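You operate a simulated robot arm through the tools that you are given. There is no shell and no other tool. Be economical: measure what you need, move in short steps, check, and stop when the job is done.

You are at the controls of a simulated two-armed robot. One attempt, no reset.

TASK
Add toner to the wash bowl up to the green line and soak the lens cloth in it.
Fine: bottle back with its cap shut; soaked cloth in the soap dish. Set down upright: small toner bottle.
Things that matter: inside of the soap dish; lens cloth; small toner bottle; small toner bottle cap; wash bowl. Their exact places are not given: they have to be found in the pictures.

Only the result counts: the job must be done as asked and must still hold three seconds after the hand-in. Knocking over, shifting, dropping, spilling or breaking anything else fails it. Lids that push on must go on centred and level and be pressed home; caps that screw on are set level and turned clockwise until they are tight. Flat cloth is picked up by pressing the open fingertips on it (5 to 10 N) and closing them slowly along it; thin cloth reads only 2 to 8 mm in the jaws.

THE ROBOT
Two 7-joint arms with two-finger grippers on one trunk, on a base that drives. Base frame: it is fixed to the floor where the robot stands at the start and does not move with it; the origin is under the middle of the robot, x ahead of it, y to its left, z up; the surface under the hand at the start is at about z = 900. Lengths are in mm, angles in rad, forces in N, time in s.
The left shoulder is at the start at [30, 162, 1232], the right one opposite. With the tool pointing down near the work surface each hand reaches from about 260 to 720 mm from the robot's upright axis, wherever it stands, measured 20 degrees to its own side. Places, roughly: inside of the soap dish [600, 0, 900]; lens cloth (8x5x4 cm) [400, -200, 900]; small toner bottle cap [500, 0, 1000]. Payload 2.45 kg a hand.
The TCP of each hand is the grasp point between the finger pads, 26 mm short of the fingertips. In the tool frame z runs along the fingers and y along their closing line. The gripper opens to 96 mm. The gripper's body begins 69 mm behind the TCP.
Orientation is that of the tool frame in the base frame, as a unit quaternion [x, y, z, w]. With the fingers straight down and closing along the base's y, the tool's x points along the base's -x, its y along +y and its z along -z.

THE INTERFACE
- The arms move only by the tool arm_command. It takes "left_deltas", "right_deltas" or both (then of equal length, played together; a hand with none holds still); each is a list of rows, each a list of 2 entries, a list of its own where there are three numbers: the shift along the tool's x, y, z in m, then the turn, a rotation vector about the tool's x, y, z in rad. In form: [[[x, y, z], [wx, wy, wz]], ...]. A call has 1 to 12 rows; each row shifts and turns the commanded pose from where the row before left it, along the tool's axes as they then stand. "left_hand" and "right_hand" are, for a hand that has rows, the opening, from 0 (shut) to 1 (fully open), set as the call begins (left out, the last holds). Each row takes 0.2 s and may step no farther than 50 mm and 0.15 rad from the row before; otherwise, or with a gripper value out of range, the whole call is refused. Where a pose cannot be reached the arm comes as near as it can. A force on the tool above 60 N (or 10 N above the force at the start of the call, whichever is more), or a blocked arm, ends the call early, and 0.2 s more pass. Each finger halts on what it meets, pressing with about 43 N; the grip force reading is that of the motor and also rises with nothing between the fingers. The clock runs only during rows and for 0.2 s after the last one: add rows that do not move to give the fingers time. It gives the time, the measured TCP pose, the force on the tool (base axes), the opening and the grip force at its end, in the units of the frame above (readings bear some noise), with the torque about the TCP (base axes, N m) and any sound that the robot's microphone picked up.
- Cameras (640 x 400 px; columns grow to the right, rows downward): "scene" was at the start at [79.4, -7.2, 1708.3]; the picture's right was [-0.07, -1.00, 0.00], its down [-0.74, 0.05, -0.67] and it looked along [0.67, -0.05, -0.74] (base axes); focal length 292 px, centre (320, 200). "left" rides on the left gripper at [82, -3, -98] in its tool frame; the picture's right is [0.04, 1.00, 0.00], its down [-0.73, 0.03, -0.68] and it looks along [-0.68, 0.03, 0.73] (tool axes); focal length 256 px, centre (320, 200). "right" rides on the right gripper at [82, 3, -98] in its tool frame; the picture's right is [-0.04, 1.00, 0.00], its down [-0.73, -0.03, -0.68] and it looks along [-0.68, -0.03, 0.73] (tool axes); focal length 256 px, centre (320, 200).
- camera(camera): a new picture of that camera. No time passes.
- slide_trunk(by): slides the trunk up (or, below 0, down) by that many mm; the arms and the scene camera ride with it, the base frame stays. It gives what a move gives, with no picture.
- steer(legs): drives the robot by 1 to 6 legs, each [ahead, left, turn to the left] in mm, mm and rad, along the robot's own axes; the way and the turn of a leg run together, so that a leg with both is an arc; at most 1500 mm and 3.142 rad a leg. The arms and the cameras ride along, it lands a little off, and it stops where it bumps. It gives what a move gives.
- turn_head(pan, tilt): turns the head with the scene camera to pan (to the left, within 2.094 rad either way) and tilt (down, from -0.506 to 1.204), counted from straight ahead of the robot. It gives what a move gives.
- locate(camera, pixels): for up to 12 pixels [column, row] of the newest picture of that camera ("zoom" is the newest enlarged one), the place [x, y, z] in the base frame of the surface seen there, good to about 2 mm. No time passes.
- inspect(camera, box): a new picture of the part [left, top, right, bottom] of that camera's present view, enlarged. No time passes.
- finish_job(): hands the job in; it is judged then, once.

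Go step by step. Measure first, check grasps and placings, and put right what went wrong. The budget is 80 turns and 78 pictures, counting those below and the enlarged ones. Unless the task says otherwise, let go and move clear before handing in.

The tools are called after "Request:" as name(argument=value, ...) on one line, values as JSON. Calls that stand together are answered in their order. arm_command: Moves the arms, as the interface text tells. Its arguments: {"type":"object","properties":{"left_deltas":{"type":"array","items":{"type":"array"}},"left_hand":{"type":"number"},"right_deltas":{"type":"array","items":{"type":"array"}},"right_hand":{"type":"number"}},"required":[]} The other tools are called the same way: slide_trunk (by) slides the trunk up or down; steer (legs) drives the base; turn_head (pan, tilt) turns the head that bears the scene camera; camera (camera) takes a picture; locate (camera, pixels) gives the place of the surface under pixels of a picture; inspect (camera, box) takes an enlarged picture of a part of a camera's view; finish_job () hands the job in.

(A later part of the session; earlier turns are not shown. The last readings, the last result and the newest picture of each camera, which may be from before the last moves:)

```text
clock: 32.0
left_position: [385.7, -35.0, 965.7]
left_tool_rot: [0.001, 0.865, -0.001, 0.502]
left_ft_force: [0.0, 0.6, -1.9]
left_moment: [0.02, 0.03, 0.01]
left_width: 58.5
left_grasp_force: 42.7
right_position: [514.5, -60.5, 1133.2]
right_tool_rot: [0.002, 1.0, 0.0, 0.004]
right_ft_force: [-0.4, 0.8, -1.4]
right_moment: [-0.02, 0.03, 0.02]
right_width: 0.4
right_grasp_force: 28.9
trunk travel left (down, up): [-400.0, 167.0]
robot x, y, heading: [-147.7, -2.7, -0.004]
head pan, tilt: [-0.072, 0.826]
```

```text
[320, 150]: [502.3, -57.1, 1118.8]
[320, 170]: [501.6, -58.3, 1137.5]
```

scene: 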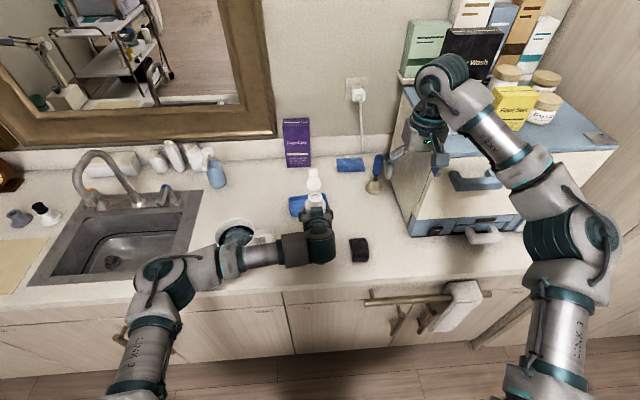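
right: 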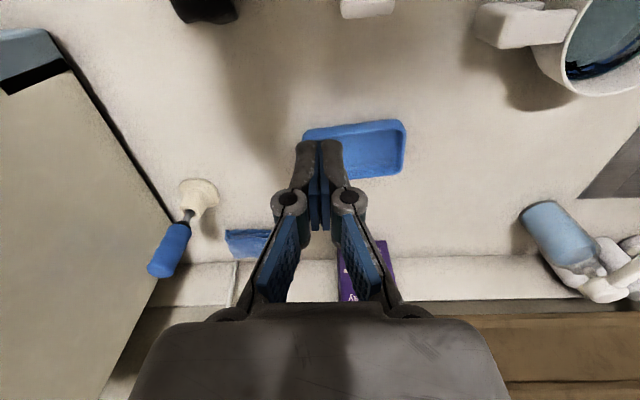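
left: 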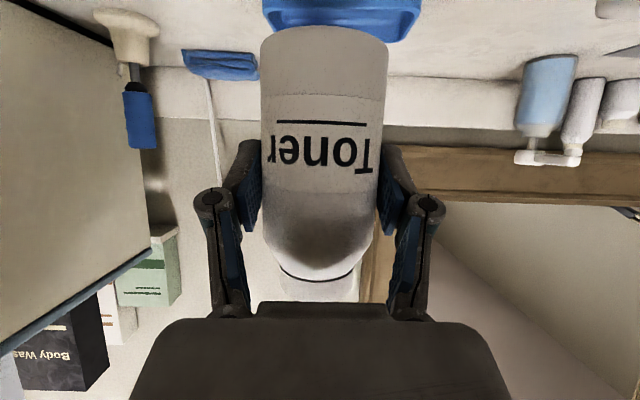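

The bottle hovers about 2 mm, so I'll set it firm with the left. Right hand goes to y=-36 and lowers behind the cap.

Request:
arm_command(left_deltas=[[[0.0026, 0, 0.0015], [0, 0, 0]], [[0.0017, 0, 0.001], [0, 0, 0]], [[0, 0, 0], [0, 0, 0]], [[0, 0, 0], [0, 0, 0]]], right_deltas=[[[0.014, 0.024, 0], [0, 0, 0]], [[0, 0, 0.025], [0, 0, 0]], [[0, 0, 0.025], [0, 0, 0]], [[0, 0, 0], [0, 0, 0]]])

Request:
camera(camera="right")

Request:
inspect(camera="scene", box=[260, 170, 390, 270])

```text
clock: 33.0
left_position: [384.5, -34.7, 964.7]
left_tool_rot: [0.0, 0.863, -0.001, 0.505]
left_ft_force: [1.5, -0.6, 29.7]
left_moment: [0.07, -0.01, 0.0]
left_width: 58.4
left_grasp_force: 43.1
right_position: [507.7, -33.9, 1085.6]
right_tool_rot: [0.001, 1.0, 0.0, 0.003]
right_ft_force: [0.3, -0.4, -0.5]
right_moment: [0.01, 0.0, 0.01]
right_width: 0.0
right_grasp_force: 28.3
right hand out of reach, approached as far as the arm can: row 1, 2
trunk travel left (down, up): [-400.0, 167.0]
robot x, y, heading: [-144.5, -0.7, 0.001]
head pan, tilt: [-0.072, 0.826]
```

```text
45 pictures are left
```

right: 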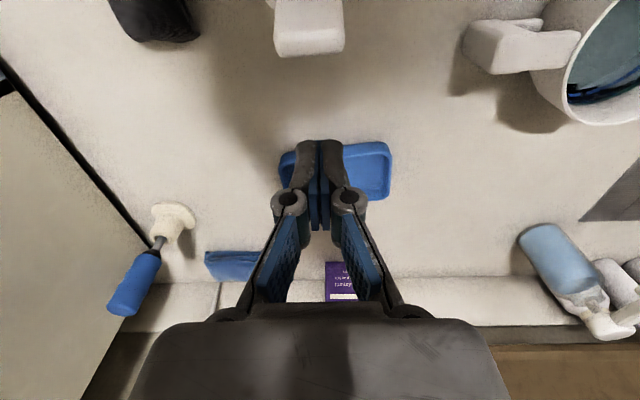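

```text
4.00 times, centred on (325, 220) of scene
```

zoom: 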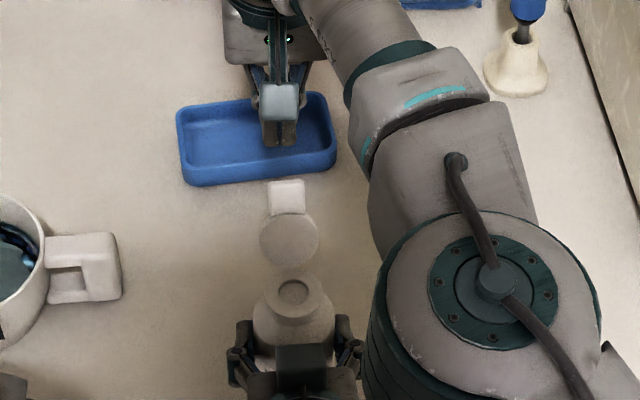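

Fingertips are 55 mm behind the cap at the right height (tip z≈1059). I'll sweep them toward -x to swing the cap up and over.

Request:
arm_command(right_deltas=[[[0.02, -0.001, 0], [0, 0, 0]], [[0.02, -0.001, 0], [0, 0, 0]], [[0.015, 0, 0], [0, 0, 0]], [[0.015, 0, 0], [0, 0, 0]], [[0.012, 0, 0], [0, 0, 0]], [[0.012, 0, 0], [0, 0, 0]], [[0.01, 0, 0], [0, 0, 0]], [[0.006, 0, 0], [0, 0, 0]]])

Request:
camera(camera="left")

Request:
inspect(camera="scene", box=[260, 170, 390, 270])

```text
clock: 34.8
left_position: [385.5, -35.0, 963.0]
left_tool_rot: [0.001, 0.862, -0.002, 0.506]
left_ft_force: [3.7, 0.3, 32.0]
left_moment: [-0.03, -0.49, 0.03]
left_width: 58.4
left_grasp_force: 42.7
right_position: [502.6, -19.2, 1090.6]
right_tool_rot: [0.002, 1.0, 0.0, 0.004]
right_ft_force: [0.0, 0.2, 0.6]
right_moment: [-0.03, 0.02, -0.01]
right_width: 0.0
right_grasp_force: 28.4
right hand out of reach, approached as far as the arm can: row 1, 2, 3, 4, 5, 6, 7, 8
trunk travel left (down, up): [-400.0, 167.0]
robot x, y, heading: [-146.3, 1.0, -0.002]
head pan, tilt: [-0.072, 0.826]
```

```text
43 pictures are left
```

left: 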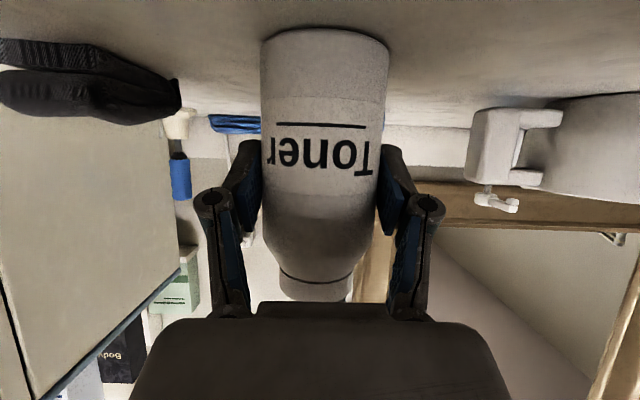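

```text
4.00 times, centred on (325, 220) of scene
```

zoom: 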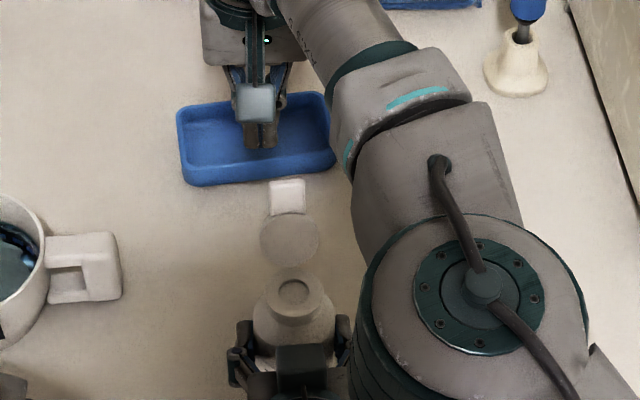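

The commanded pose kept accumulating beyond reach: it is now near (527,43,1090) while the arm lags at (503,-19). I'll bring the command back to about (500,-36,1085) first.

Request:
arm_command(right_deltas=[[[0.013, -0.04, 0.003], [0, 0, 0]], [[0.013, -0.039, 0.002], [0, 0, 0]], [[0, 0, 0], [0, 0, 0]], [[0, 0, 0], [0, 0, 0]]])

```text
clock: 35.8
left_position: [384.2, -35.7, 962.4]
left_tool_rot: [0.002, 0.863, -0.002, 0.505]
left_ft_force: [3.4, 1.6, 33.5]
left_moment: [-0.02, -0.32, -0.03]
left_width: 58.3
left_grasp_force: 43.0
right_position: [519.0, -77.7, 1089.0]
right_tool_rot: [0.001, 1.0, -0.001, 0.002]
right_ft_force: [0.2, -0.3, -0.3]
right_moment: [-0.01, 0.0, -0.03]
right_width: 0.0
right_grasp_force: 29.3
right hand out of reach, approached as far as the arm can: row 1, 2
trunk travel left (down, up): [-400.0, 167.0]
robot x, y, heading: [-141.3, 1.2, -0.004]
head pan, tilt: [-0.072, 0.826]
```

Result differs from my model, so I'll check with a plain -x move and see how it responds.

Request:
arm_command(right_deltas=[[[0.03, 0, 0], [0, 0, 0]], [[0.03, 0, 0], [0, 0, 0]], [[0, 0, 0], [0, 0, 0]]])

```text
clock: 36.6
left_position: [386.4, -35.7, 964.8]
left_tool_rot: [0.0, 0.863, -0.002, 0.505]
left_ft_force: [2.6, 0.3, 31.9]
left_moment: [-0.04, -0.52, 0.01]
left_width: 58.5
left_grasp_force: 43.2
right_position: [517.3, -71.4, 1089.8]
right_tool_rot: [0.002, 1.0, -0.001, 0.004]
right_ft_force: [0.1, 0.2, -0.6]
right_moment: [0.0, 0.0, 0.0]
right_width: 0.2
right_grasp_force: 28.2
right hand out of reach, approached as far as the arm can: row 1, 2
trunk travel left (down, up): [-400.0, 167.0]
robot x, y, heading: [-142.5, -0.2, -0.003]
head pan, tilt: [-0.072, 0.826]
```

Request:
camera(camera="scene")

```text
41 pictures are left
```

scene: 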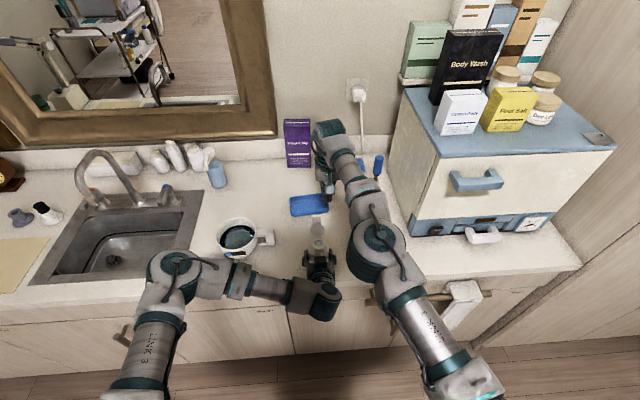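

I'll back the right hand off away from the cap (-x, -y) to see when it follows the commands again.

Request:
arm_command(right_deltas=[[[0.01, -0.03, 0], [0, 0, 0]], [[0.01, -0.03, 0], [0, 0, 0]], [[0.01, -0.03, 0], [0, 0, 0]], [[0.01, -0.02, 0], [0, 0, 0]], [[0, 0, 0], [0, 0, 0]]])

```text
clock: 37.8
left_position: [385.3, -35.1, 962.5]
left_tool_rot: [0.001, 0.863, -0.001, 0.505]
left_ft_force: [2.4, 0.4, 30.4]
left_moment: [0.05, -0.5, -0.02]
left_width: 58.4
left_grasp_force: 42.8
right_position: [528.4, -124.6, 1095.0]
right_tool_rot: [0.001, 1.0, 0.001, 0.004]
right_ft_force: [-0.6, 0.2, 1.2]
right_moment: [-0.04, -0.01, 0.0]
right_width: 0.0
right_grasp_force: 28.5
right hand out of reach, approached as far as the arm can: row 1, 2, 3, 4
trunk travel left (down, up): [-400.0, 167.0]
robot x, y, heading: [-146.5, 1.5, -0.001]
head pan, tilt: [-0.072, 0.826]
```

Request:
arm_command(right_deltas=[[[0.05, 0, 0], [0, 0, 0]], [[0.05, 0, 0], [0, 0, 0]], [[0, 0, 0], [0, 0, 0]]])

```text
clock: 38.6
left_position: [383.5, -36.1, 962.6]
left_tool_rot: [0.001, 0.863, -0.002, 0.505]
left_ft_force: [2.1, 1.2, 31.0]
left_moment: [-0.03, -0.28, -0.02]
left_width: 58.1
left_grasp_force: 42.6
right_position: [527.6, -125.4, 1093.8]
right_tool_rot: [0.002, 1.0, 0.0, 0.003]
right_ft_force: [-0.5, 0.6, -0.2]
right_moment: [-0.02, 0.0, -0.01]
right_width: 0.2
right_grasp_force: 28.4
right hand out of reach, approached as far as the arm can: row 1, 2
trunk travel left (down, up): [-400.0, 167.0]
robot x, y, heading: [-147.6, 0.4, -0.005]
head pan, tilt: [-0.072, 0.826]
```

Request:
arm_command(right_deltas=[[[0.05, 0, 0], [0, 0, 0]], [[0.05, 0, 0], [0, 0, 0]], [[0.05, 0, 0], [0, 0, 0]], [[0.05, 0, 0], [0, 0, 0]], [[0, 0, 0], [0, 0, 0]]])

```text
clock: 39.8
left_position: [384.4, -35.9, 961.6]
left_tool_rot: [0.001, 0.863, -0.002, 0.506]
left_ft_force: [2.6, 1.1, 30.0]
left_moment: [-0.03, -0.27, -0.02]
left_width: 58.6
left_grasp_force: 42.6
right_position: [528.0, -123.8, 1094.8]
right_tool_rot: [0.002, 1.0, 0.0, 0.003]
right_ft_force: [-0.7, 0.2, -0.7]
right_moment: [-0.02, -0.01, 0.0]
right_width: 0.1
right_grasp_force: 28.0
right hand out of reach, approached as far as the arm can: row 1, 2, 3, 4
trunk travel left (down, up): [-400.0, 167.0]
robot x, y, heading: [-143.1, -1.0, -0.003]
head pan, tilt: [-0.072, 0.826]
```

The hand follows y and z but not -x, so the arm looks stuck in a bad configuration. I'll retrace toward its start area (out to -y and up) to free it.

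Request:
arm_command(right_deltas=[[[0, -0.035, -0.03], [0, 0, 0]], [[0, -0.035, -0.03], [0, 0, 0]], [[0, -0.035, -0.03], [0, 0, 0]], [[0, -0.035, -0.03], [0, 0, 0]], [[0.03, 0, -0.03], [0, 0, 0]], [[0.03, 0, -0.03], [0, 0, 0]], [[0.03, 0, 0], [0, 0, 0]], [[0, 0, 0], [0, 0, 0]]])

Request:
camera(camera="scene")

```text
clock: 41.6
left_position: [383.3, -37.3, 962.6]
left_tool_rot: [0.001, 0.864, 0.0, 0.504]
left_ft_force: [2.1, 3.8, 25.5]
left_moment: [0.07, -0.45, -0.07]
left_width: 58.5
left_grasp_force: 43.0
right_position: [430.8, -223.3, 1236.5]
right_tool_rot: [0.003, 1.0, -0.001, 0.005]
right_ft_force: [0.0, -0.9, 1.6]
right_moment: [0.0, 0.01, 0.0]
right_width: 0.0
right_grasp_force: 28.5
right hand out of reach, approached as far as the arm can: row 2, 4
trunk travel left (down, up): [-400.0, 167.0]
robot x, y, heading: [-147.0, -0.2, -0.004]
head pan, tilt: [-0.072, 0.826]
```

```text
40 pictures are left
```

scene: 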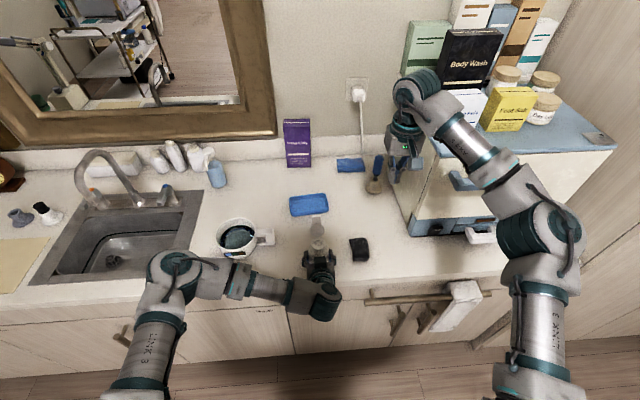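

Freed: the right hand follows commands again, and I need to stay away from its reach boundary. I'll go down first, then in toward (472,-38,1087).

Request:
arm_command(right_deltas=[[[0, 0, 0.045], [0, 0, 0]], [[0, 0, 0.045], [0, 0, 0]], [[0, 0, 0.045], [0, 0, 0]], [[-0.008, 0.036, 0], [0, 0, 0]], [[-0.008, 0.036, 0], [0, 0, 0]], [[-0.008, 0.036, 0], [0, 0, 0]], [[-0.008, 0.036, 0], [0, 0, 0]], [[-0.009, 0.042, 0], [0, 0, 0]], [[0, 0, 0.012], [0, 0, 0]], [[0, 0, 0], [0, 0, 0]]])

Request:
inspect(camera="scene", box=[260, 170, 390, 270])

```text
clock: 43.8
left_position: [384.7, -36.7, 961.5]
left_tool_rot: [0.0, 0.864, 0.0, 0.504]
left_ft_force: [0.0, -1.0, 23.0]
left_moment: [-0.23, -0.14, 0.15]
left_width: 58.5
left_grasp_force: 43.1
right_position: [473.6, -37.9, 1089.4]
right_tool_rot: [0.002, 1.0, 0.0, 0.004]
right_ft_force: [1.9, -0.3, -0.2]
right_moment: [-0.01, 0.02, 0.03]
right_width: 0.0
right_grasp_force: 28.3
trunk travel left (down, up): [-400.0, 167.0]
robot x, y, heading: [-147.3, 2.6, 0.001]
head pan, tilt: [-0.072, 0.826]
```

```text
4.00 times, centred on (325, 220) of scene
```

zoom: 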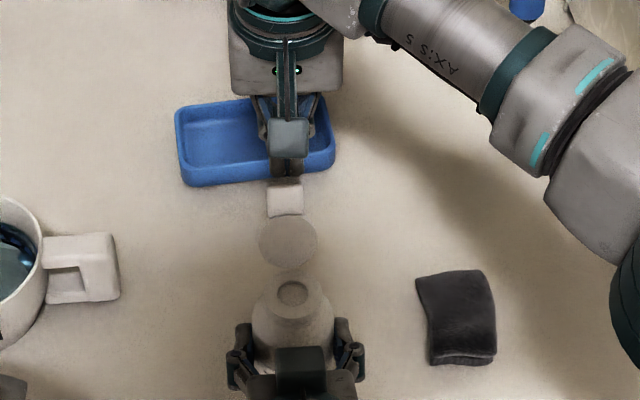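

Exactly behind the cap with the arm well-configured. Now lower 8 mm and sweep -x.

Request:
arm_command(right_deltas=[[[0, 0, 0.008], [0, 0, 0]], [[0.012, 0, 0], [0, 0, 0]], [[0.012, 0, 0], [0, 0, 0]], [[0.012, 0, 0], [0, 0, 0]], [[0.012, 0, 0], [0, 0, 0]], [[0.01, 0, 0], [0, 0, 0]], [[0.01, 0, 0], [0, 0, 0]]])

Request:
inspect(camera="scene", box=[260, 170, 390, 270])

Request:
camera(camera="right")

```text
clock: 45.4
left_position: [385.6, -35.5, 960.6]
left_tool_rot: [0.001, 0.864, -0.001, 0.503]
left_ft_force: [-2.9, -0.2, 18.5]
left_moment: [-0.12, -0.19, 0.0]
left_width: 58.2
left_grasp_force: 43.3
right_position: [406.9, -36.0, 1081.0]
right_tool_rot: [0.003, 1.0, 0.0, 0.003]
right_ft_force: [0.3, 0.9, 0.4]
right_moment: [0.01, 0.0, 0.01]
right_width: 0.1
right_grasp_force: 28.2
trunk travel left (down, up): [-400.0, 167.0]
robot x, y, heading: [-144.8, -3.0, -0.006]
head pan, tilt: [-0.072, 0.826]
```

```text
4.00 times, centred on (325, 220) of scene
```

zoom: 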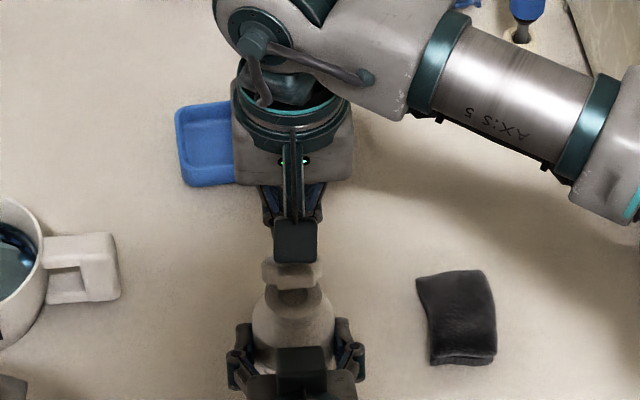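

```text
37 pictures are left
```

right: 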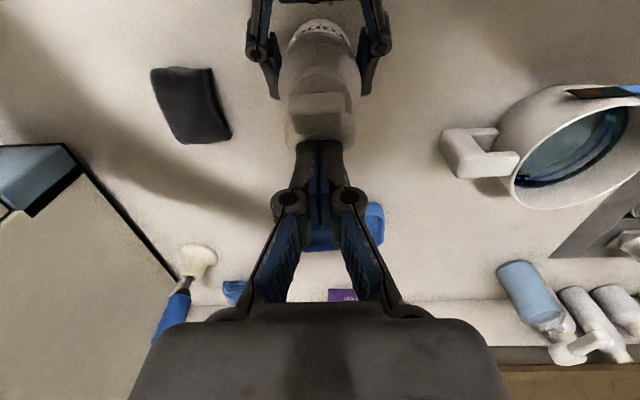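

The cap has swung past vertical. I'll follow it over and down.

Request:
arm_command(right_deltas=[[[0.01, 0, 0], [0, 0, 0]], [[0.008, 0, 0.004], [0, 0, 0]], [[0.006, 0, 0.007], [0, 0, 0]], [[0.004, 0, 0.007], [0, 0, 0]], [[0, 0, 0.005], [0, 0, 0]]])

Request:
inspect(camera="scene", box=[260, 170, 390, 270])

Request:
inspect(camera="right", box=[240, 0, 400, 200])

```text
clock: 46.6
left_position: [384.1, -37.1, 960.0]
left_tool_rot: [0.001, 0.864, 0.0, 0.503]
left_ft_force: [11.9, -2.3, 5.6]
left_moment: [-0.37, 0.0, -0.08]
left_width: 58.4
left_grasp_force: 42.9
right_position: [379.2, -37.3, 1060.8]
right_tool_rot: [0.002, 1.0, 0.001, 0.005]
right_ft_force: [-9.7, -1.2, 24.5]
right_moment: [-0.02, 0.04, -0.01]
right_width: 6.0
right_grasp_force: 28.2
trunk travel left (down, up): [-400.0, 167.0]
robot x, y, heading: [-147.1, 1.5, -0.004]
head pan, tilt: [-0.072, 0.826]
```

```text
4.00 times, centred on (325, 220) of scene
```

zoom: 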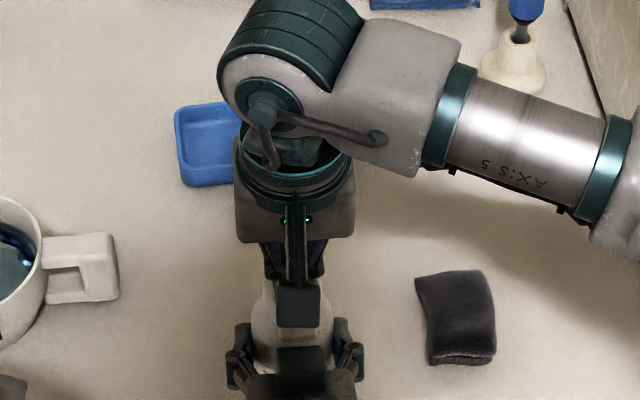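

```text
2.00 times, centred on (320, 100) of right
```

zoom: 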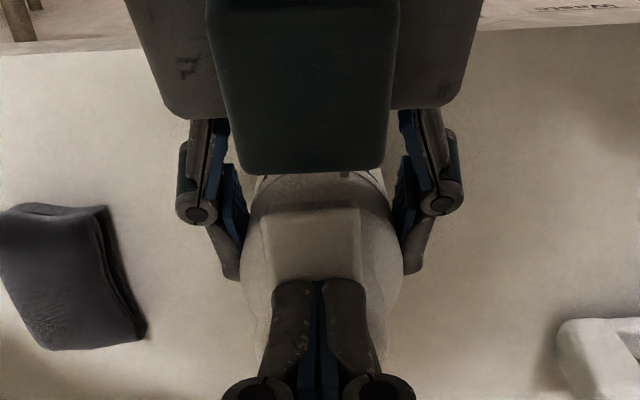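

The right hand meets the closed cap (24 N, tip z≈1035). I'll lift, centre over the neck (x≈398) and press down.

Request:
arm_command(right_deltas=[[[0, 0, -0.02], [0, 0, 0]], [[-0.017, 0, 0], [0, 0, 0]], [[0, 0, 0.012], [0, 0, 0]], [[0, 0, 0.005], [0, 0, 0]], [[0, 0, 0.004], [0, 0, 0]], [[0, 0, 0.003], [0, 0, 0]], [[0, 0, 0.003], [0, 0, 0]]])

Request:
inspect(camera="right", box=[240, 0, 400, 200])

```text
clock: 48.1
left_position: [383.6, -35.3, 960.5]
left_tool_rot: [0.001, 0.864, -0.001, 0.503]
left_ft_force: [-1.1, 0.2, 4.6]
left_moment: [-0.29, 0.18, 0.05]
left_width: 58.3
left_grasp_force: 42.9
right_position: [395.8, -35.5, 1061.5]
right_tool_rot: [0.001, 1.0, 0.004, 0.009]
right_ft_force: [-3.3, -3.8, 14.1]
right_moment: [-0.09, 0.13, -0.03]
right_width: 6.1
right_grasp_force: 28.7
trunk travel left (down, up): [-400.0, 167.0]
robot x, y, heading: [-146.0, 0.5, -0.0]
head pan, tilt: [-0.072, 0.826]
stopped in row 7 (right hand): the force on the tool passed its limit at 64 N (the readings are from after the stop); the commanded pose is now the measured one
```

```text
2.00 times, centred on (320, 100) of right
```

zoom: 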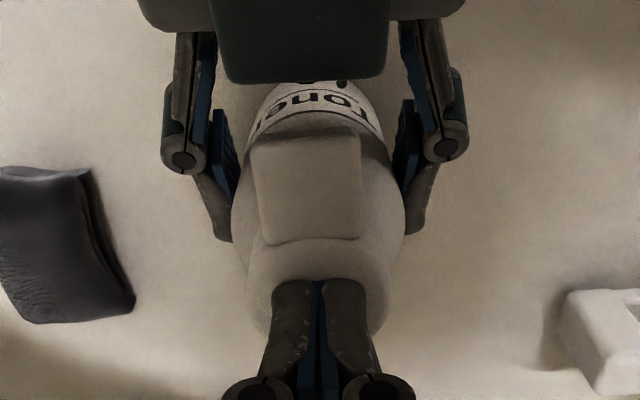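

A 64 N press was reached. I'll raise the right hand clear and check the cap.

Request:
arm_command(right_deltas=[[[0, 0, -0.03], [0, 0, 0]], [[-0.04, 0, -0.02], [0, 0, 0]], [[-0.02, 0, -0.02], [0, 0, 0]], [[0, 0, 0], [0, 0, 0]]])

Request:
inspect(camera="right", box=[240, 0, 400, 200])

Request:
inspect(camera="scene", box=[280, 190, 370, 260])

```text
clock: 49.1
left_position: [385.0, -34.8, 959.5]
left_tool_rot: [0.0, 0.864, 0.001, 0.504]
left_ft_force: [3.4, -1.8, 11.7]
left_moment: [-0.11, -0.47, -0.08]
left_width: 58.2
left_grasp_force: 43.5
right_position: [456.6, -33.8, 1132.5]
right_tool_rot: [0.001, 1.0, 0.004, 0.008]
right_ft_force: [1.7, 0.7, 0.6]
right_moment: [0.0, 0.0, 0.01]
right_width: 0.1
right_grasp_force: 29.0
trunk travel left (down, up): [-400.0, 167.0]
robot x, y, heading: [-147.1, -1.8, -0.006]
head pan, tilt: [-0.072, 0.826]
```

```text
2.00 times, centred on (320, 100) of right
```

zoom: 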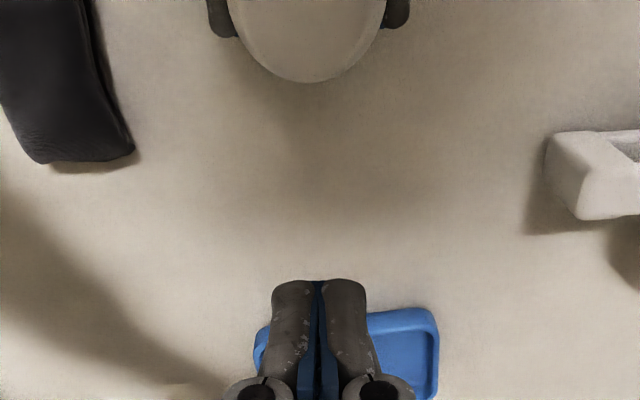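

```text
5.71 times, centred on (325, 225) of scene
```

zoom: 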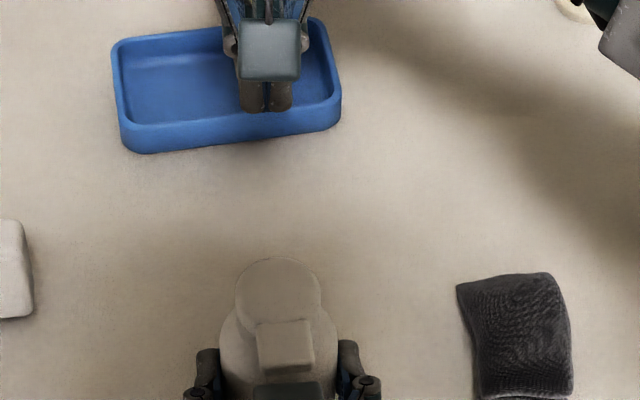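

Request:
locate(camera="zoom", pixels=[[278, 265], [278, 285], [278, 305], [250, 290], [305, 290], [283, 330], [283, 352], [283, 365]])

```text
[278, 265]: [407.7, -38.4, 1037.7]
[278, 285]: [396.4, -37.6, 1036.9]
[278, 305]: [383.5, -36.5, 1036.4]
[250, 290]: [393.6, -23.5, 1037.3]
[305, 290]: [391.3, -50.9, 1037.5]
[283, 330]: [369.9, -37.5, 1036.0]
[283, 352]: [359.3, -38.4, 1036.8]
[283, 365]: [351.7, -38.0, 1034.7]
```

Cap is level across the mouth at z≈1037. Next I'll carry the bottle back 87 mm to its original place and move the right hand aside.

Request:
arm_command(left_deltas=[[[-0.0104, 0, -0.0059], [0, 0, 0]], [[-0.0035, 0, -0.002], [0, 0, 0]], [[-0.0143, 0, 0.0252], [0, 0, 0]], [[-0.0143, 0, 0.0252], [0, 0, 0]], [[-0.0143, 0, 0.0252], [0, 0, 0]], [[0, 0, 0], [0, 0, 0]], [[0.0052, 0, 0.003], [0, 0, 0]], [[0.0052, 0, 0.003], [0, 0, 0]], [[0, 0, 0], [0, 0, 0]]], right_deltas=[[[0.005, -0.03, 0], [0, 0, 0]], [[0.005, -0.03, 0], [0, 0, 0]], [[0.005, -0.03, 0], [0, 0, 0]], [[0, -0.03, 0], [0, 0, 0]], [[0, -0.03, 0], [0, 0, 0]], [[0, 0, 0], [0, 0, 0]], [[0, 0, 0], [0, 0, 0]], [[0, 0, 0], [0, 0, 0]], [[0, 0, 0], [0, 0, 0]]])

```text
clock: 51.1
left_position: [472.2, -36.0, 962.9]
left_tool_rot: [0.0, 0.865, 0.001, 0.502]
left_ft_force: [-0.2, 0.6, -1.0]
left_moment: [-0.03, 0.03, -0.05]
left_width: 58.5
left_grasp_force: 43.6
right_position: [440.8, -186.2, 1128.6]
right_tool_rot: [0.001, 1.0, 0.004, 0.008]
right_ft_force: [-0.5, -0.5, 0.6]
right_moment: [0.0, 0.0, -0.02]
right_width: 0.0
right_grasp_force: 28.4
trunk travel left (down, up): [-400.0, 167.0]
robot x, y, heading: [-144.6, 1.5, -0.006]
head pan, tilt: [-0.072, 0.826]
```

Request:
arm_command(left_deltas=[[[0.0017, 0, 0.001], [0, 0, 0]], [[0.0013, 0, 0.0008], [0, 0, 0]], [[0, 0, 0], [0, 0, 0]], [[0, 0, 0], [0, 0, 0]]])

Request:
inspect(camera="right", box=[320, 0, 560, 150])

```text
clock: 52.1
left_position: [472.1, -36.6, 960.4]
left_tool_rot: [-0.001, 0.864, 0.002, 0.503]
left_ft_force: [2.4, 1.1, 4.3]
left_moment: [-0.09, -0.27, -0.01]
left_width: 58.2
left_grasp_force: 43.3
right_position: [440.3, -185.0, 1129.0]
right_tool_rot: [0.001, 1.0, 0.004, 0.008]
right_ft_force: [-0.3, -0.6, -0.6]
right_moment: [0.0, -0.01, 0.0]
right_width: 0.2
right_grasp_force: 28.8
trunk travel left (down, up): [-400.0, 167.0]
robot x, y, heading: [-145.2, -0.2, -0.006]
head pan, tilt: [-0.072, 0.826]
```

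```text
2.67 times, centred on (440, 75) of right
```

zoom: 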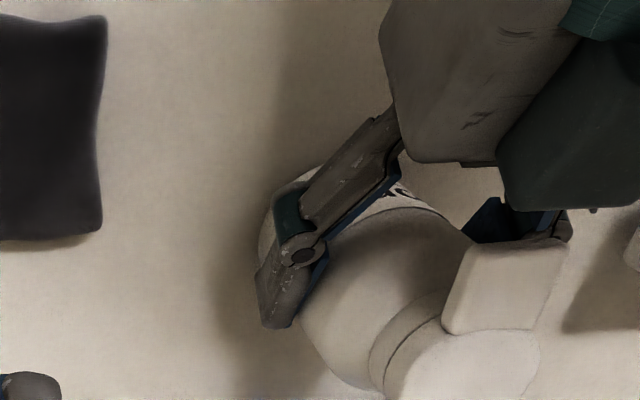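

Bottle is resting with light contact (about 5 N). I'll release it, back straight off and take a side look at the cap.

Request:
arm_command(left_deltas=[[[0, 0, 0], [0, 0, 0]], [[0, 0, 0], [0, 0, 0]], [[0, 0, -0.02], [0, 0, 0]], [[0, 0, -0.04], [0, 0, 0]], [[0, 0, -0.04], [0, 0, 0]], [[0, 0, -0.04], [0, 0, 0]], [[0, 0, 0], [0, 0, 0]]], left_hand=1)

Request:
inspect(camera="left", box=[240, 0, 400, 200])

Request:
camera(camera="scene")

```text
clock: 53.7
left_position: [352.4, -34.0, 1027.6]
left_tool_rot: [0.0, 0.865, 0.001, 0.502]
left_ft_force: [0.3, 0.6, -0.7]
left_moment: [0.02, 0.0, 0.0]
left_width: 95.8
left_grasp_force: 0.1
right_position: [442.1, -187.0, 1127.1]
right_tool_rot: [0.0, 1.0, 0.004, 0.007]
right_ft_force: [0.0, -0.6, 0.1]
right_moment: [0.0, 0.02, 0.0]
right_width: 0.3
right_grasp_force: 28.4
trunk travel left (down, up): [-400.0, 167.0]
robot x, y, heading: [-149.9, -1.0, -0.007]
head pan, tilt: [-0.072, 0.826]
```

```text
2.00 times, centred on (320, 100) of left
```

zoom: 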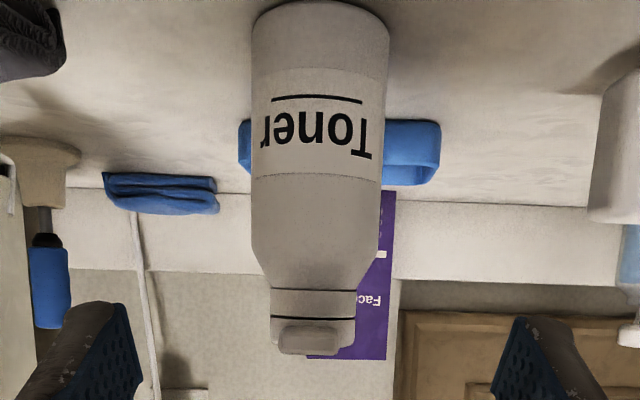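

```text
29 pictures are left
```

scene: 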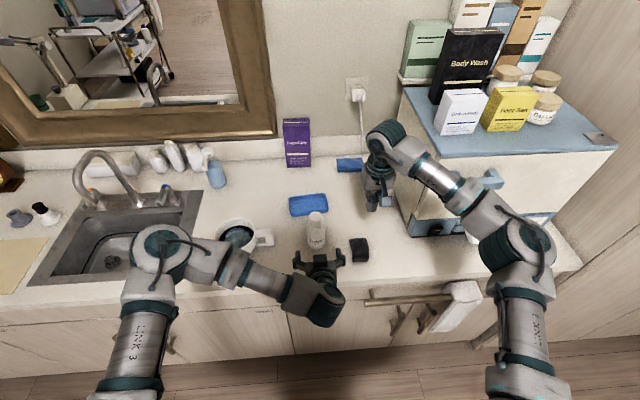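

Cap is fully closed and level, and the bottle stands upright in its place. I'll park both arms high, then drive forward and left so the right hand can serve the cloth, bowl and dish.

Request:
arm_command(left_deltas=[[[-0.0325, 0, -0.0185], [0, 0, 0]], [[-0.0325, 0, -0.0185], [0, 0, 0]], [[-0.0325, 0, -0.0185], [0, 0, 0]], [[-0.0325, 0, -0.0185], [0, 0, 0]], [[0, 0.039, 0], [0, 0.1496, 0]], [[0, 0.039, 0], [0, 0.1496, 0]], [[0, 0.039, 0], [0, 0.1496, 0]], [[0, 0.039, 0], [0, 0.1496, 0]], [[0, 0.039, 0], [0, 0.1496, 0]], [[0, 0.039, 0], [0, 0.1496, 0]], [[0, 0.039, 0], [0, 0.1496, 0]], [[0, 0, -0.05], [0, 0, 0]]], right_deltas=[[[0.011, -0.015, -0.04], [0, 0, 0]], [[0.011, -0.015, -0.04], [0, 0, 0]], [[0.011, -0.015, -0.04], [0, 0, 0]], [[0, 0, -0.02], [0, 0, 0]], [[0, 0, 0], [0, 0, 0]], [[0, 0, 0], [0, 0, 0]], [[0, 0, 0], [0, 0, 0]], [[0, 0, 0], [0, 0, 0]], [[0, 0, 0], [0, 0, 0]], [[0, 0, 0], [0, 0, 0]], [[0, 0, 0], [0, 0, 0]], [[0, 0, 0], [0, 0, 0]]], right_hand=1)

Request:
steer(legs=[[145, 100, 0]])

Request:
camera(camera="scene")

```text
clock: 56.3
left_position: [345.6, 240.3, 1229.0]
left_tool_rot: [0.0, 1.0, -0.001, 0.003]
left_ft_force: [0.0, 1.0, 0.6]
left_moment: [-0.01, 0.04, 0.03]
left_width: 96.1
left_grasp_force: 0.0
right_position: [404.9, -230.8, 1269.1]
right_tool_rot: [0.001, 1.0, 0.002, 0.008]
right_ft_force: [-0.2, 1.2, -0.2]
right_moment: [-0.03, -0.03, 0.01]
right_width: 95.9
right_grasp_force: 0.0
trunk travel left (down, up): [-400.0, 167.0]
robot x, y, heading: [-148.4, -0.7, -0.005]
head pan, tilt: [-0.072, 0.826]
```

```text
clock: 57.7
left_position: [488.9, 319.2, 1232.3]
left_tool_rot: [0.0, 1.0, 0.007, 0.004]
left_ft_force: [-0.2, -0.6, -0.6]
left_moment: [0.08, -0.06, 0.0]
left_width: 96.0
left_grasp_force: 0.0
right_position: [546.6, -150.6, 1266.0]
right_tool_rot: [0.002, 1.0, 0.011, 0.008]
right_ft_force: [1.2, -1.0, 0.1]
right_moment: [0.1, 0.06, 0.0]
right_width: 95.8
right_grasp_force: 0.1
trunk travel left (down, up): [-400.0, 167.0]
robot x, y, heading: [-2.3, 100.1, -0.001]
head pan, tilt: [-0.072, 0.826]
```

```text
28 pictures are left
```

scene: 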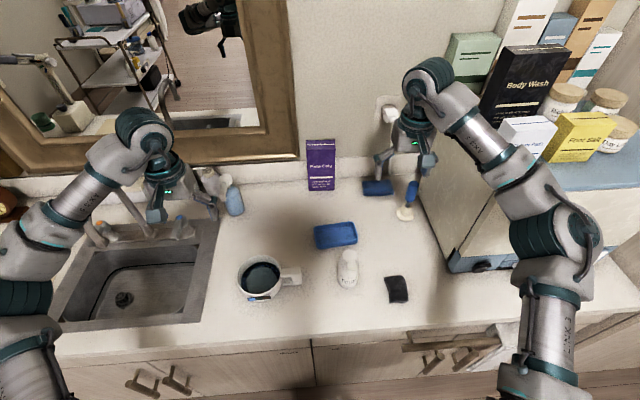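

Request:
inspect(camera="scene", box=[370, 260, 430, 315])

Request:
locate(camera="zoom", pixels=[[180, 140], [330, 125], [270, 190], [200, 210], [350, 200], [230, 260], [370, 270], [300, 270], [300, 320], [240, 320], [380, 310], [260, 140]])

```text
7.27 times, centred on (400, 288) of scene
```

zoom: 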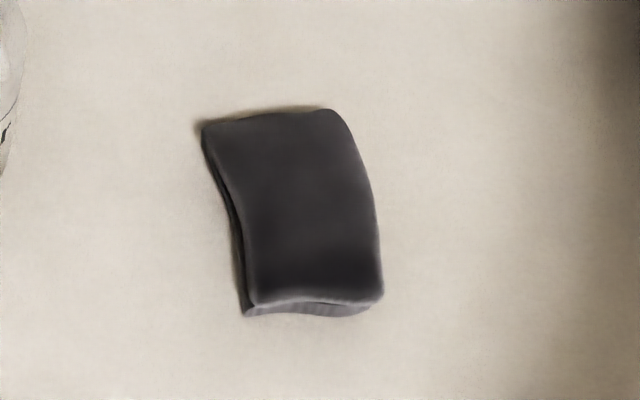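

```text
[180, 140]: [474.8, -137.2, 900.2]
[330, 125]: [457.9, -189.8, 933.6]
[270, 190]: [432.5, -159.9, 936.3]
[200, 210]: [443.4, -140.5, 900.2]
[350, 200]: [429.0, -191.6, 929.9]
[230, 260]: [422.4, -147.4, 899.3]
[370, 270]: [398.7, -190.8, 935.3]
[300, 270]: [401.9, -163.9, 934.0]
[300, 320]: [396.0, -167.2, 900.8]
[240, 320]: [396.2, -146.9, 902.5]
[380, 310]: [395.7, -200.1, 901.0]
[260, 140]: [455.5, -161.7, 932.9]
```

Cloth is a soft block centred near (431,-172), about 48 mm wide in y with its top at 935. Bringing the right hand above it.

Request:
arm_command(right_deltas=[[[0.0192, -0.0035, 0.0443], [0, 0, 0]], [[0.0192, -0.0035, 0.0443], [0, 0, 0]], [[0.0192, -0.0035, 0.0443], [0, 0, 0]], [[0.0192, -0.0035, 0.0443], [0, 0, 0]], [[0.0192, -0.0035, 0.0443], [0, 0, 0]], [[0.0192, -0.0035, 0.0443], [0, 0, 0]], [[0, 0, 0], [0, 0, 0]]], right_hand=1)

Request:
camera(camera="right")

```text
clock: 59.3
left_position: [486.9, 325.1, 1233.1]
left_tool_rot: [0.001, 1.0, 0.003, 0.005]
left_ft_force: [0.3, -0.6, 0.0]
left_moment: [0.08, 0.02, -0.04]
left_width: 96.1
left_grasp_force: 0.1
right_position: [437.7, -163.1, 1002.4]
right_tool_rot: [0.003, 1.0, 0.006, 0.009]
right_ft_force: [-1.1, -0.8, 0.7]
right_moment: [0.08, -0.03, -0.01]
right_width: 95.8
right_grasp_force: 0.1
trunk travel left (down, up): [-400.0, 167.0]
robot x, y, heading: [-1.4, 95.5, -0.006]
head pan, tilt: [-0.072, 0.826]
```

```text
26 pictures are left
```

right: 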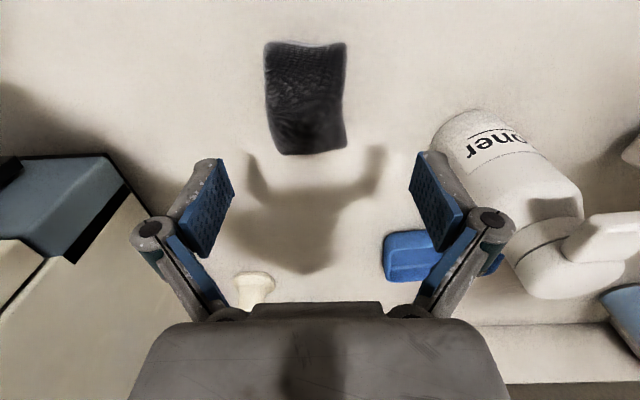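

Request:
arm_command(right_deltas=[[[0.006, -0.009, 0.01], [0, 0, 0]], [[0, 0, 0.025], [0, 0, 0]], [[0, 0, 0.02], [0, 0, 0]], [[0, 0, 0.013], [0, 0, 0]], [[0, 0, 0], [0, 0, 0]]])

Request:
camera(camera="right")

```text
clock: 60.5
left_position: [487.1, 334.9, 1231.0]
left_tool_rot: [0.0, 1.0, 0.0, 0.006]
left_ft_force: [0.0, -0.3, 0.2]
left_moment: [0.01, 0.03, 0.04]
left_width: 96.1
left_grasp_force: 0.1
right_position: [431.2, -163.5, 933.6]
right_tool_rot: [0.002, 1.0, 0.004, 0.009]
right_ft_force: [-0.5, -0.2, 0.2]
right_moment: [0.03, -0.01, -0.03]
right_width: 96.0
right_grasp_force: 0.0
trunk travel left (down, up): [-400.0, 167.0]
robot x, y, heading: [-2.3, 92.7, -0.004]
head pan, tilt: [-0.072, 0.826]
```

```text
25 pictures are left
```

right: 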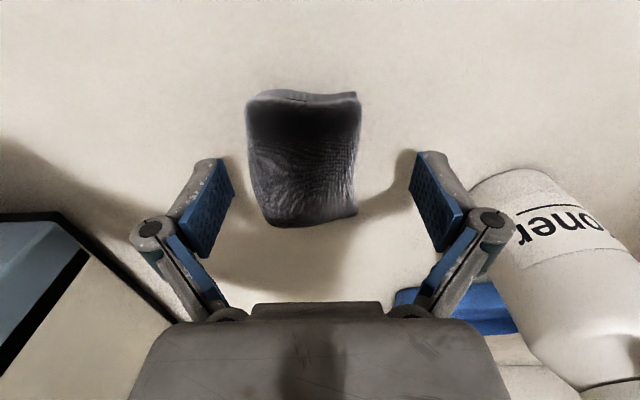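

Request:
locate(camera="right", pixels=[[305, 110], [300, 160], [305, 215], [260, 160], [352, 160], [221, 200], [430, 200]])

```text
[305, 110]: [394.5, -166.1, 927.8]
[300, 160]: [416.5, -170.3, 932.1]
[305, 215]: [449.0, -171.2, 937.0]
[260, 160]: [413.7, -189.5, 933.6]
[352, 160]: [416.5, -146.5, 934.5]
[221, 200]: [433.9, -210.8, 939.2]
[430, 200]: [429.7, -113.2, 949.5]
```

Request:
arm_command(right_deltas=[[[0.005, -0.005, 0.002], [0, 0, 0]], [[0, 0, 0], [0, 0, 0]]])

Request:
arm_command(right_deltas=[[[0, 0, 0], [0, 0, 0]], [[0, 0, 0], [0, 0, 0]], [[0, 0, 0], [0, 0, 0]], [[0, 0, 0], [0, 0, 0]]], right_hand=0.3)

Request:
camera(camera="right")

```text
clock: 61.1
left_position: [485.9, 330.2, 1232.5]
left_tool_rot: [0.0, 1.0, 0.002, 0.005]
left_ft_force: [-0.2, -0.4, -0.2]
left_moment: [0.01, 0.0, -0.01]
left_width: 96.0
left_grasp_force: 0.1
right_position: [426.1, -172.1, 930.6]
right_tool_rot: [0.002, 1.0, 0.005, 0.009]
right_ft_force: [0.2, -1.0, 0.2]
right_moment: [0.05, -0.02, -0.03]
right_width: 96.0
right_grasp_force: 0.0
trunk travel left (down, up): [-400.0, 167.0]
robot x, y, heading: [-2.0, 97.5, -0.001]
head pan, tilt: [-0.072, 0.826]
```

```text
clock: 62.1
left_position: [487.0, 329.6, 1231.6]
left_tool_rot: [0.0, 1.0, 0.003, 0.005]
left_ft_force: [0.6, -0.8, -0.1]
left_moment: [0.07, 0.01, 0.01]
left_width: 95.8
left_grasp_force: 0.1
right_position: [425.6, -172.0, 931.7]
right_tool_rot: [0.002, 1.0, 0.006, 0.01]
right_ft_force: [-0.6, 1.4, 6.7]
right_moment: [0.09, 0.1, -0.08]
right_width: 48.9
right_grasp_force: 42.7
trunk travel left (down, up): [-400.0, 167.0]
robot x, y, heading: [-0.4, 95.6, 0.001]
head pan, tilt: [-0.072, 0.826]
```

```text
24 pictures are left
```

right: 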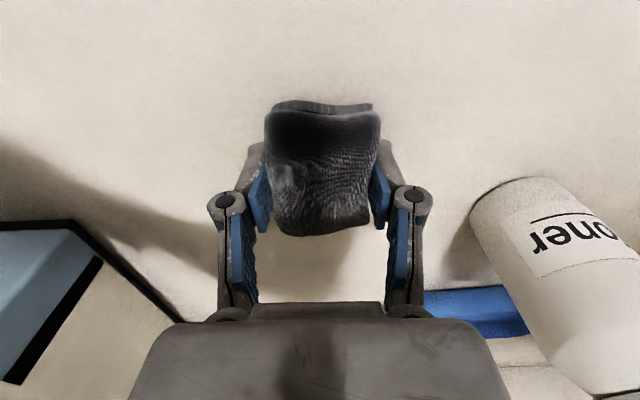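

Cloth is gripped at 48.9 mm. I'll lift it to z≈1100, carry it over to the bowl and move the left arm out of the way.

Request:
arm_command(right_deltas=[[[0, 0, -0.0425], [0, 0, 0]], [[0, 0, -0.0425], [0, 0, 0]], [[0, 0, -0.0425], [0, 0, 0]], [[0, 0, -0.0425], [0, 0, 0]], [[-0.0065, 0.045, 0], [0, 0, 0]], [[-0.0065, 0.045, 0], [0, 0, 0]], [[-0.0065, 0.045, 0], [0, 0, 0]], [[-0.0065, 0.045, 0], [0, 0, 0]], [[-0.0065, 0.045, 0], [0, 0, 0]], [[-0.0065, 0.045, 0], [0, 0, 0]], [[-0.0065, 0.045, 0], [0, 0, 0]], [[-0.0065, 0.045, 0], [0, 0, 0]]], left_deltas=[[[0.03, 0.015, -0.01], [0, 0, 0]], [[0.03, 0.015, -0.01], [0, 0, 0]], [[0.03, 0.015, -0.01], [0, 0, 0]], [[0.03, 0.015, 0], [0, 0, 0]], [[0, 0, 0], [0, 0, 0]], [[0, 0, 0], [0, 0, 0]], [[0, 0, 0], [0, 0, 0]], [[0, 0, 0], [0, 0, 0]], [[0, 0, 0], [0, 0, 0]], [[0, 0, 0], [0, 0, 0]], [[0, 0, 0], [0, 0, 0]], [[0, 0, 0], [0, 0, 0]]])

Request:
camera(camera="right")

Request:
camera(camera="scene")

```text
clock: 64.7
left_position: [367.3, 405.9, 1255.4]
left_tool_rot: [0.0, 1.0, -0.004, 0.005]
left_ft_force: [0.1, 0.7, 0.1]
left_moment: [-0.01, -0.03, 0.02]
left_width: 96.2
left_grasp_force: 0.2
right_position: [476.5, 203.0, 1103.3]
right_tool_rot: [0.002, 1.0, -0.001, 0.008]
right_ft_force: [-0.1, -0.3, -1.0]
right_moment: [-0.02, 0.0, 0.0]
right_width: 49.0
right_grasp_force: 43.2
trunk travel left (down, up): [-400.0, 167.0]
robot x, y, heading: [-4.9, 98.4, -0.008]
head pan, tilt: [-0.072, 0.826]
```

```text
23 pictures are left
```

right: 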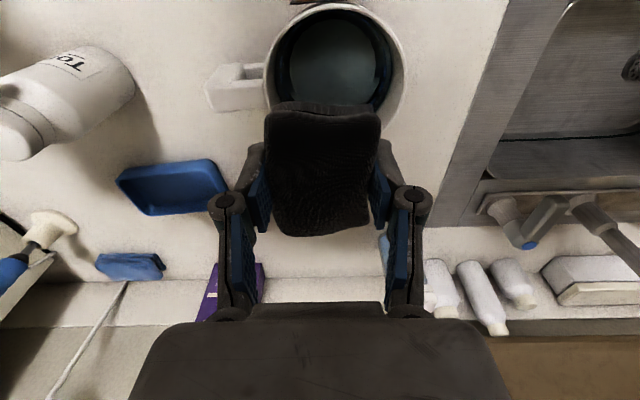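

```text
22 pictures are left
```

scene: 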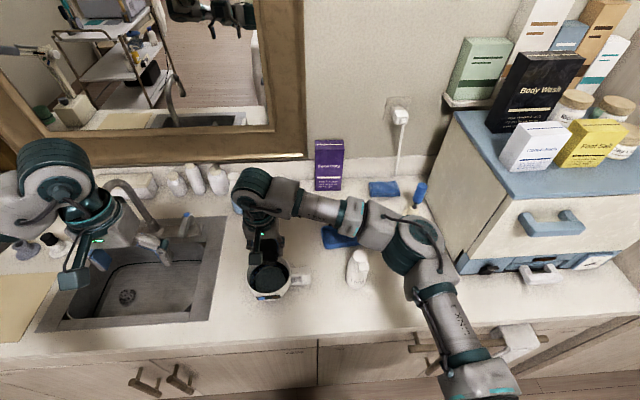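

Cloth is above the bowl. I'll align on its centre (482,212) and descend part way to check.

Request:
arm_command(right_deltas=[[[-0.0055, 0.009, 0], [0, 0, 0]], [[0, 0, 0.035], [0, 0, 0]], [[0, 0, 0.03], [0, 0, 0]], [[0, 0, 0.02], [0, 0, 0]], [[0, 0, 0], [0, 0, 0]]])

Request:
camera(camera="right")

```text
clock: 65.9
left_position: [366.9, 393.7, 1258.5]
left_tool_rot: [0.0, 1.0, 0.002, 0.005]
left_ft_force: [0.5, -0.1, 1.0]
left_moment: [0.0, 0.01, -0.01]
left_width: 96.1
left_grasp_force: 0.1
right_position: [482.6, 199.8, 1019.4]
right_tool_rot: [0.001, 1.0, 0.003, 0.008]
right_ft_force: [0.5, -0.6, 0.2]
right_moment: [0.03, 0.04, -0.03]
right_width: 48.6
right_grasp_force: 43.3
trunk travel left (down, up): [-400.0, 167.0]
robot x, y, heading: [-5.9, 93.1, -0.001]
head pan, tilt: [-0.072, 0.826]
```

```text
21 pictures are left
```

right: 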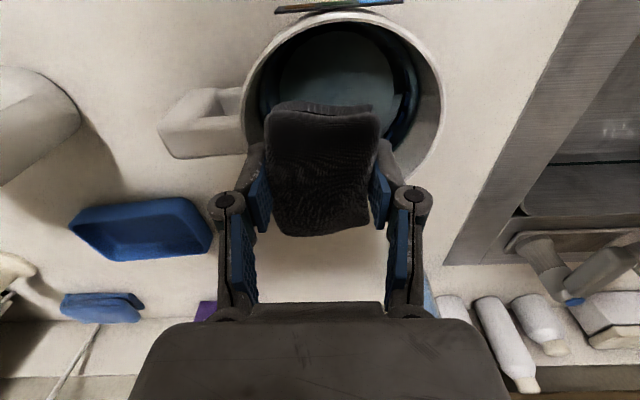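

The base sways a little when the arm accelerates (left hand also shifted). I'll let it settle and re-read.

Request:
arm_command(right_deltas=[[[0, 0, 0], [0, 0, 0]], [[0, 0, 0], [0, 0, 0]], [[0, 0, 0], [0, 0, 0]], [[0, 0, 0], [0, 0, 0]], [[0, 0, 0], [0, 0, 0]]])

Request:
arm_command(right_deltas=[[[0, 0, 0], [0, 0, 0]], [[0, 0, 0], [0, 0, 0]], [[0, 0, 0], [0, 0, 0]], [[0, 0, 0], [0, 0, 0]], [[0, 0, 0], [0, 0, 0]]])

```text
clock: 67.1
left_position: [365.5, 402.1, 1257.2]
left_tool_rot: [0.0, 1.0, -0.001, 0.005]
left_ft_force: [0.2, -0.4, 0.1]
left_moment: [0.0, 0.0, 0.04]
left_width: 96.3
left_grasp_force: 0.0
right_position: [482.1, 208.9, 1019.5]
right_tool_rot: [0.001, 1.0, 0.0, 0.009]
right_ft_force: [-0.1, -1.5, 0.1]
right_moment: [-0.03, 0.01, 0.0]
right_width: 49.3
right_grasp_force: 43.3
trunk travel left (down, up): [-400.0, 167.0]
robot x, y, heading: [-1.5, 97.9, -0.003]
head pan, tilt: [-0.072, 0.826]
```

```text
clock: 68.3
left_position: [365.9, 405.4, 1258.3]
left_tool_rot: [-0.001, 1.0, -0.004, 0.004]
left_ft_force: [0.2, 0.0, 0.2]
left_moment: [-0.02, 0.0, -0.01]
left_width: 95.7
left_grasp_force: 0.0
right_position: [483.6, 211.4, 1019.3]
right_tool_rot: [0.001, 1.0, 0.001, 0.009]
right_ft_force: [-0.8, 0.0, -1.0]
right_moment: [0.0, -0.01, 0.02]
right_width: 48.7
right_grasp_force: 42.8
trunk travel left (down, up): [-400.0, 167.0]
robot x, y, heading: [-3.7, 96.8, -0.001]
head pan, tilt: [-0.072, 0.826]
```

Settled at (483,211), centred on the bowl. Descending gently to soak.

Request:
arm_command(right_deltas=[[[0, 0, 0.01], [0, 0, 0]], [[0, 0, 0.012], [0, 0, 0]], [[0, 0, 0.012], [0, 0, 0]], [[0, 0, 0.012], [0, 0, 0]], [[0, 0, 0.012], [0, 0, 0]], [[0, 0, 0.01], [0, 0, 0]], [[0, 0, 0.006], [0, 0, 0]], [[0, 0, 0], [0, 0, 0]], [[0, 0, 0], [0, 0, 0]], [[0, 0, 0], [0, 0, 0]]])

Request:
camera(camera="right")

Request:
inspect(camera="scene", box=[215, 220, 325, 320])

```text
clock: 70.5
left_position: [365.7, 401.9, 1257.4]
left_tool_rot: [-0.001, 1.0, -0.002, 0.006]
left_ft_force: [0.8, 0.0, 0.1]
left_moment: [-0.01, -0.04, 0.01]
left_width: 96.0
left_grasp_force: 0.0
right_position: [484.8, 208.3, 945.4]
right_tool_rot: [0.002, 1.0, 0.001, 0.009]
right_ft_force: [-0.5, 0.0, -0.4]
right_moment: [0.0, -0.01, 0.01]
right_width: 48.8
right_grasp_force: 43.1
trunk travel left (down, up): [-400.0, 167.0]
robot x, y, heading: [-5.3, 95.4, -0.001]
head pan, tilt: [-0.072, 0.826]
```

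```text
20 pictures are left
```

right: 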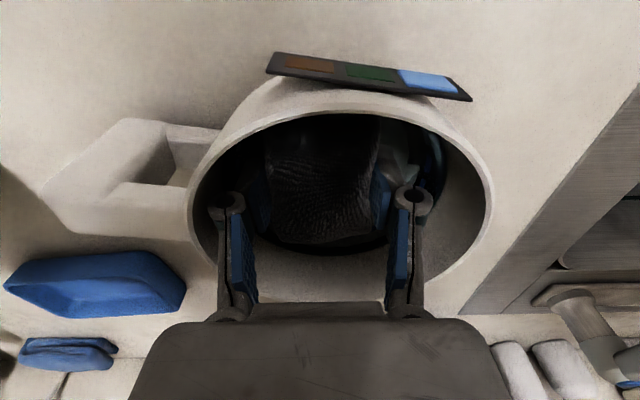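

```text
4.00 times, centred on (270, 270) of scene
```

zoom: 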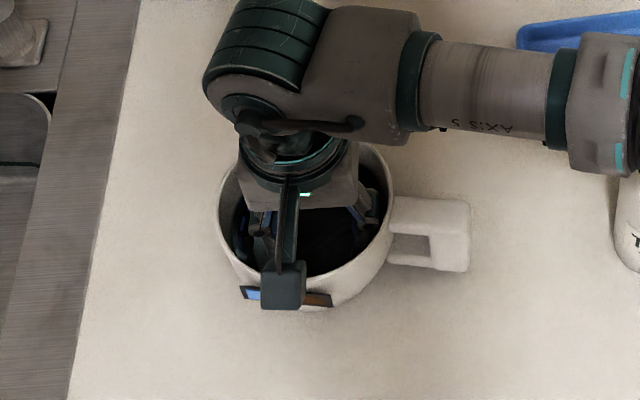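

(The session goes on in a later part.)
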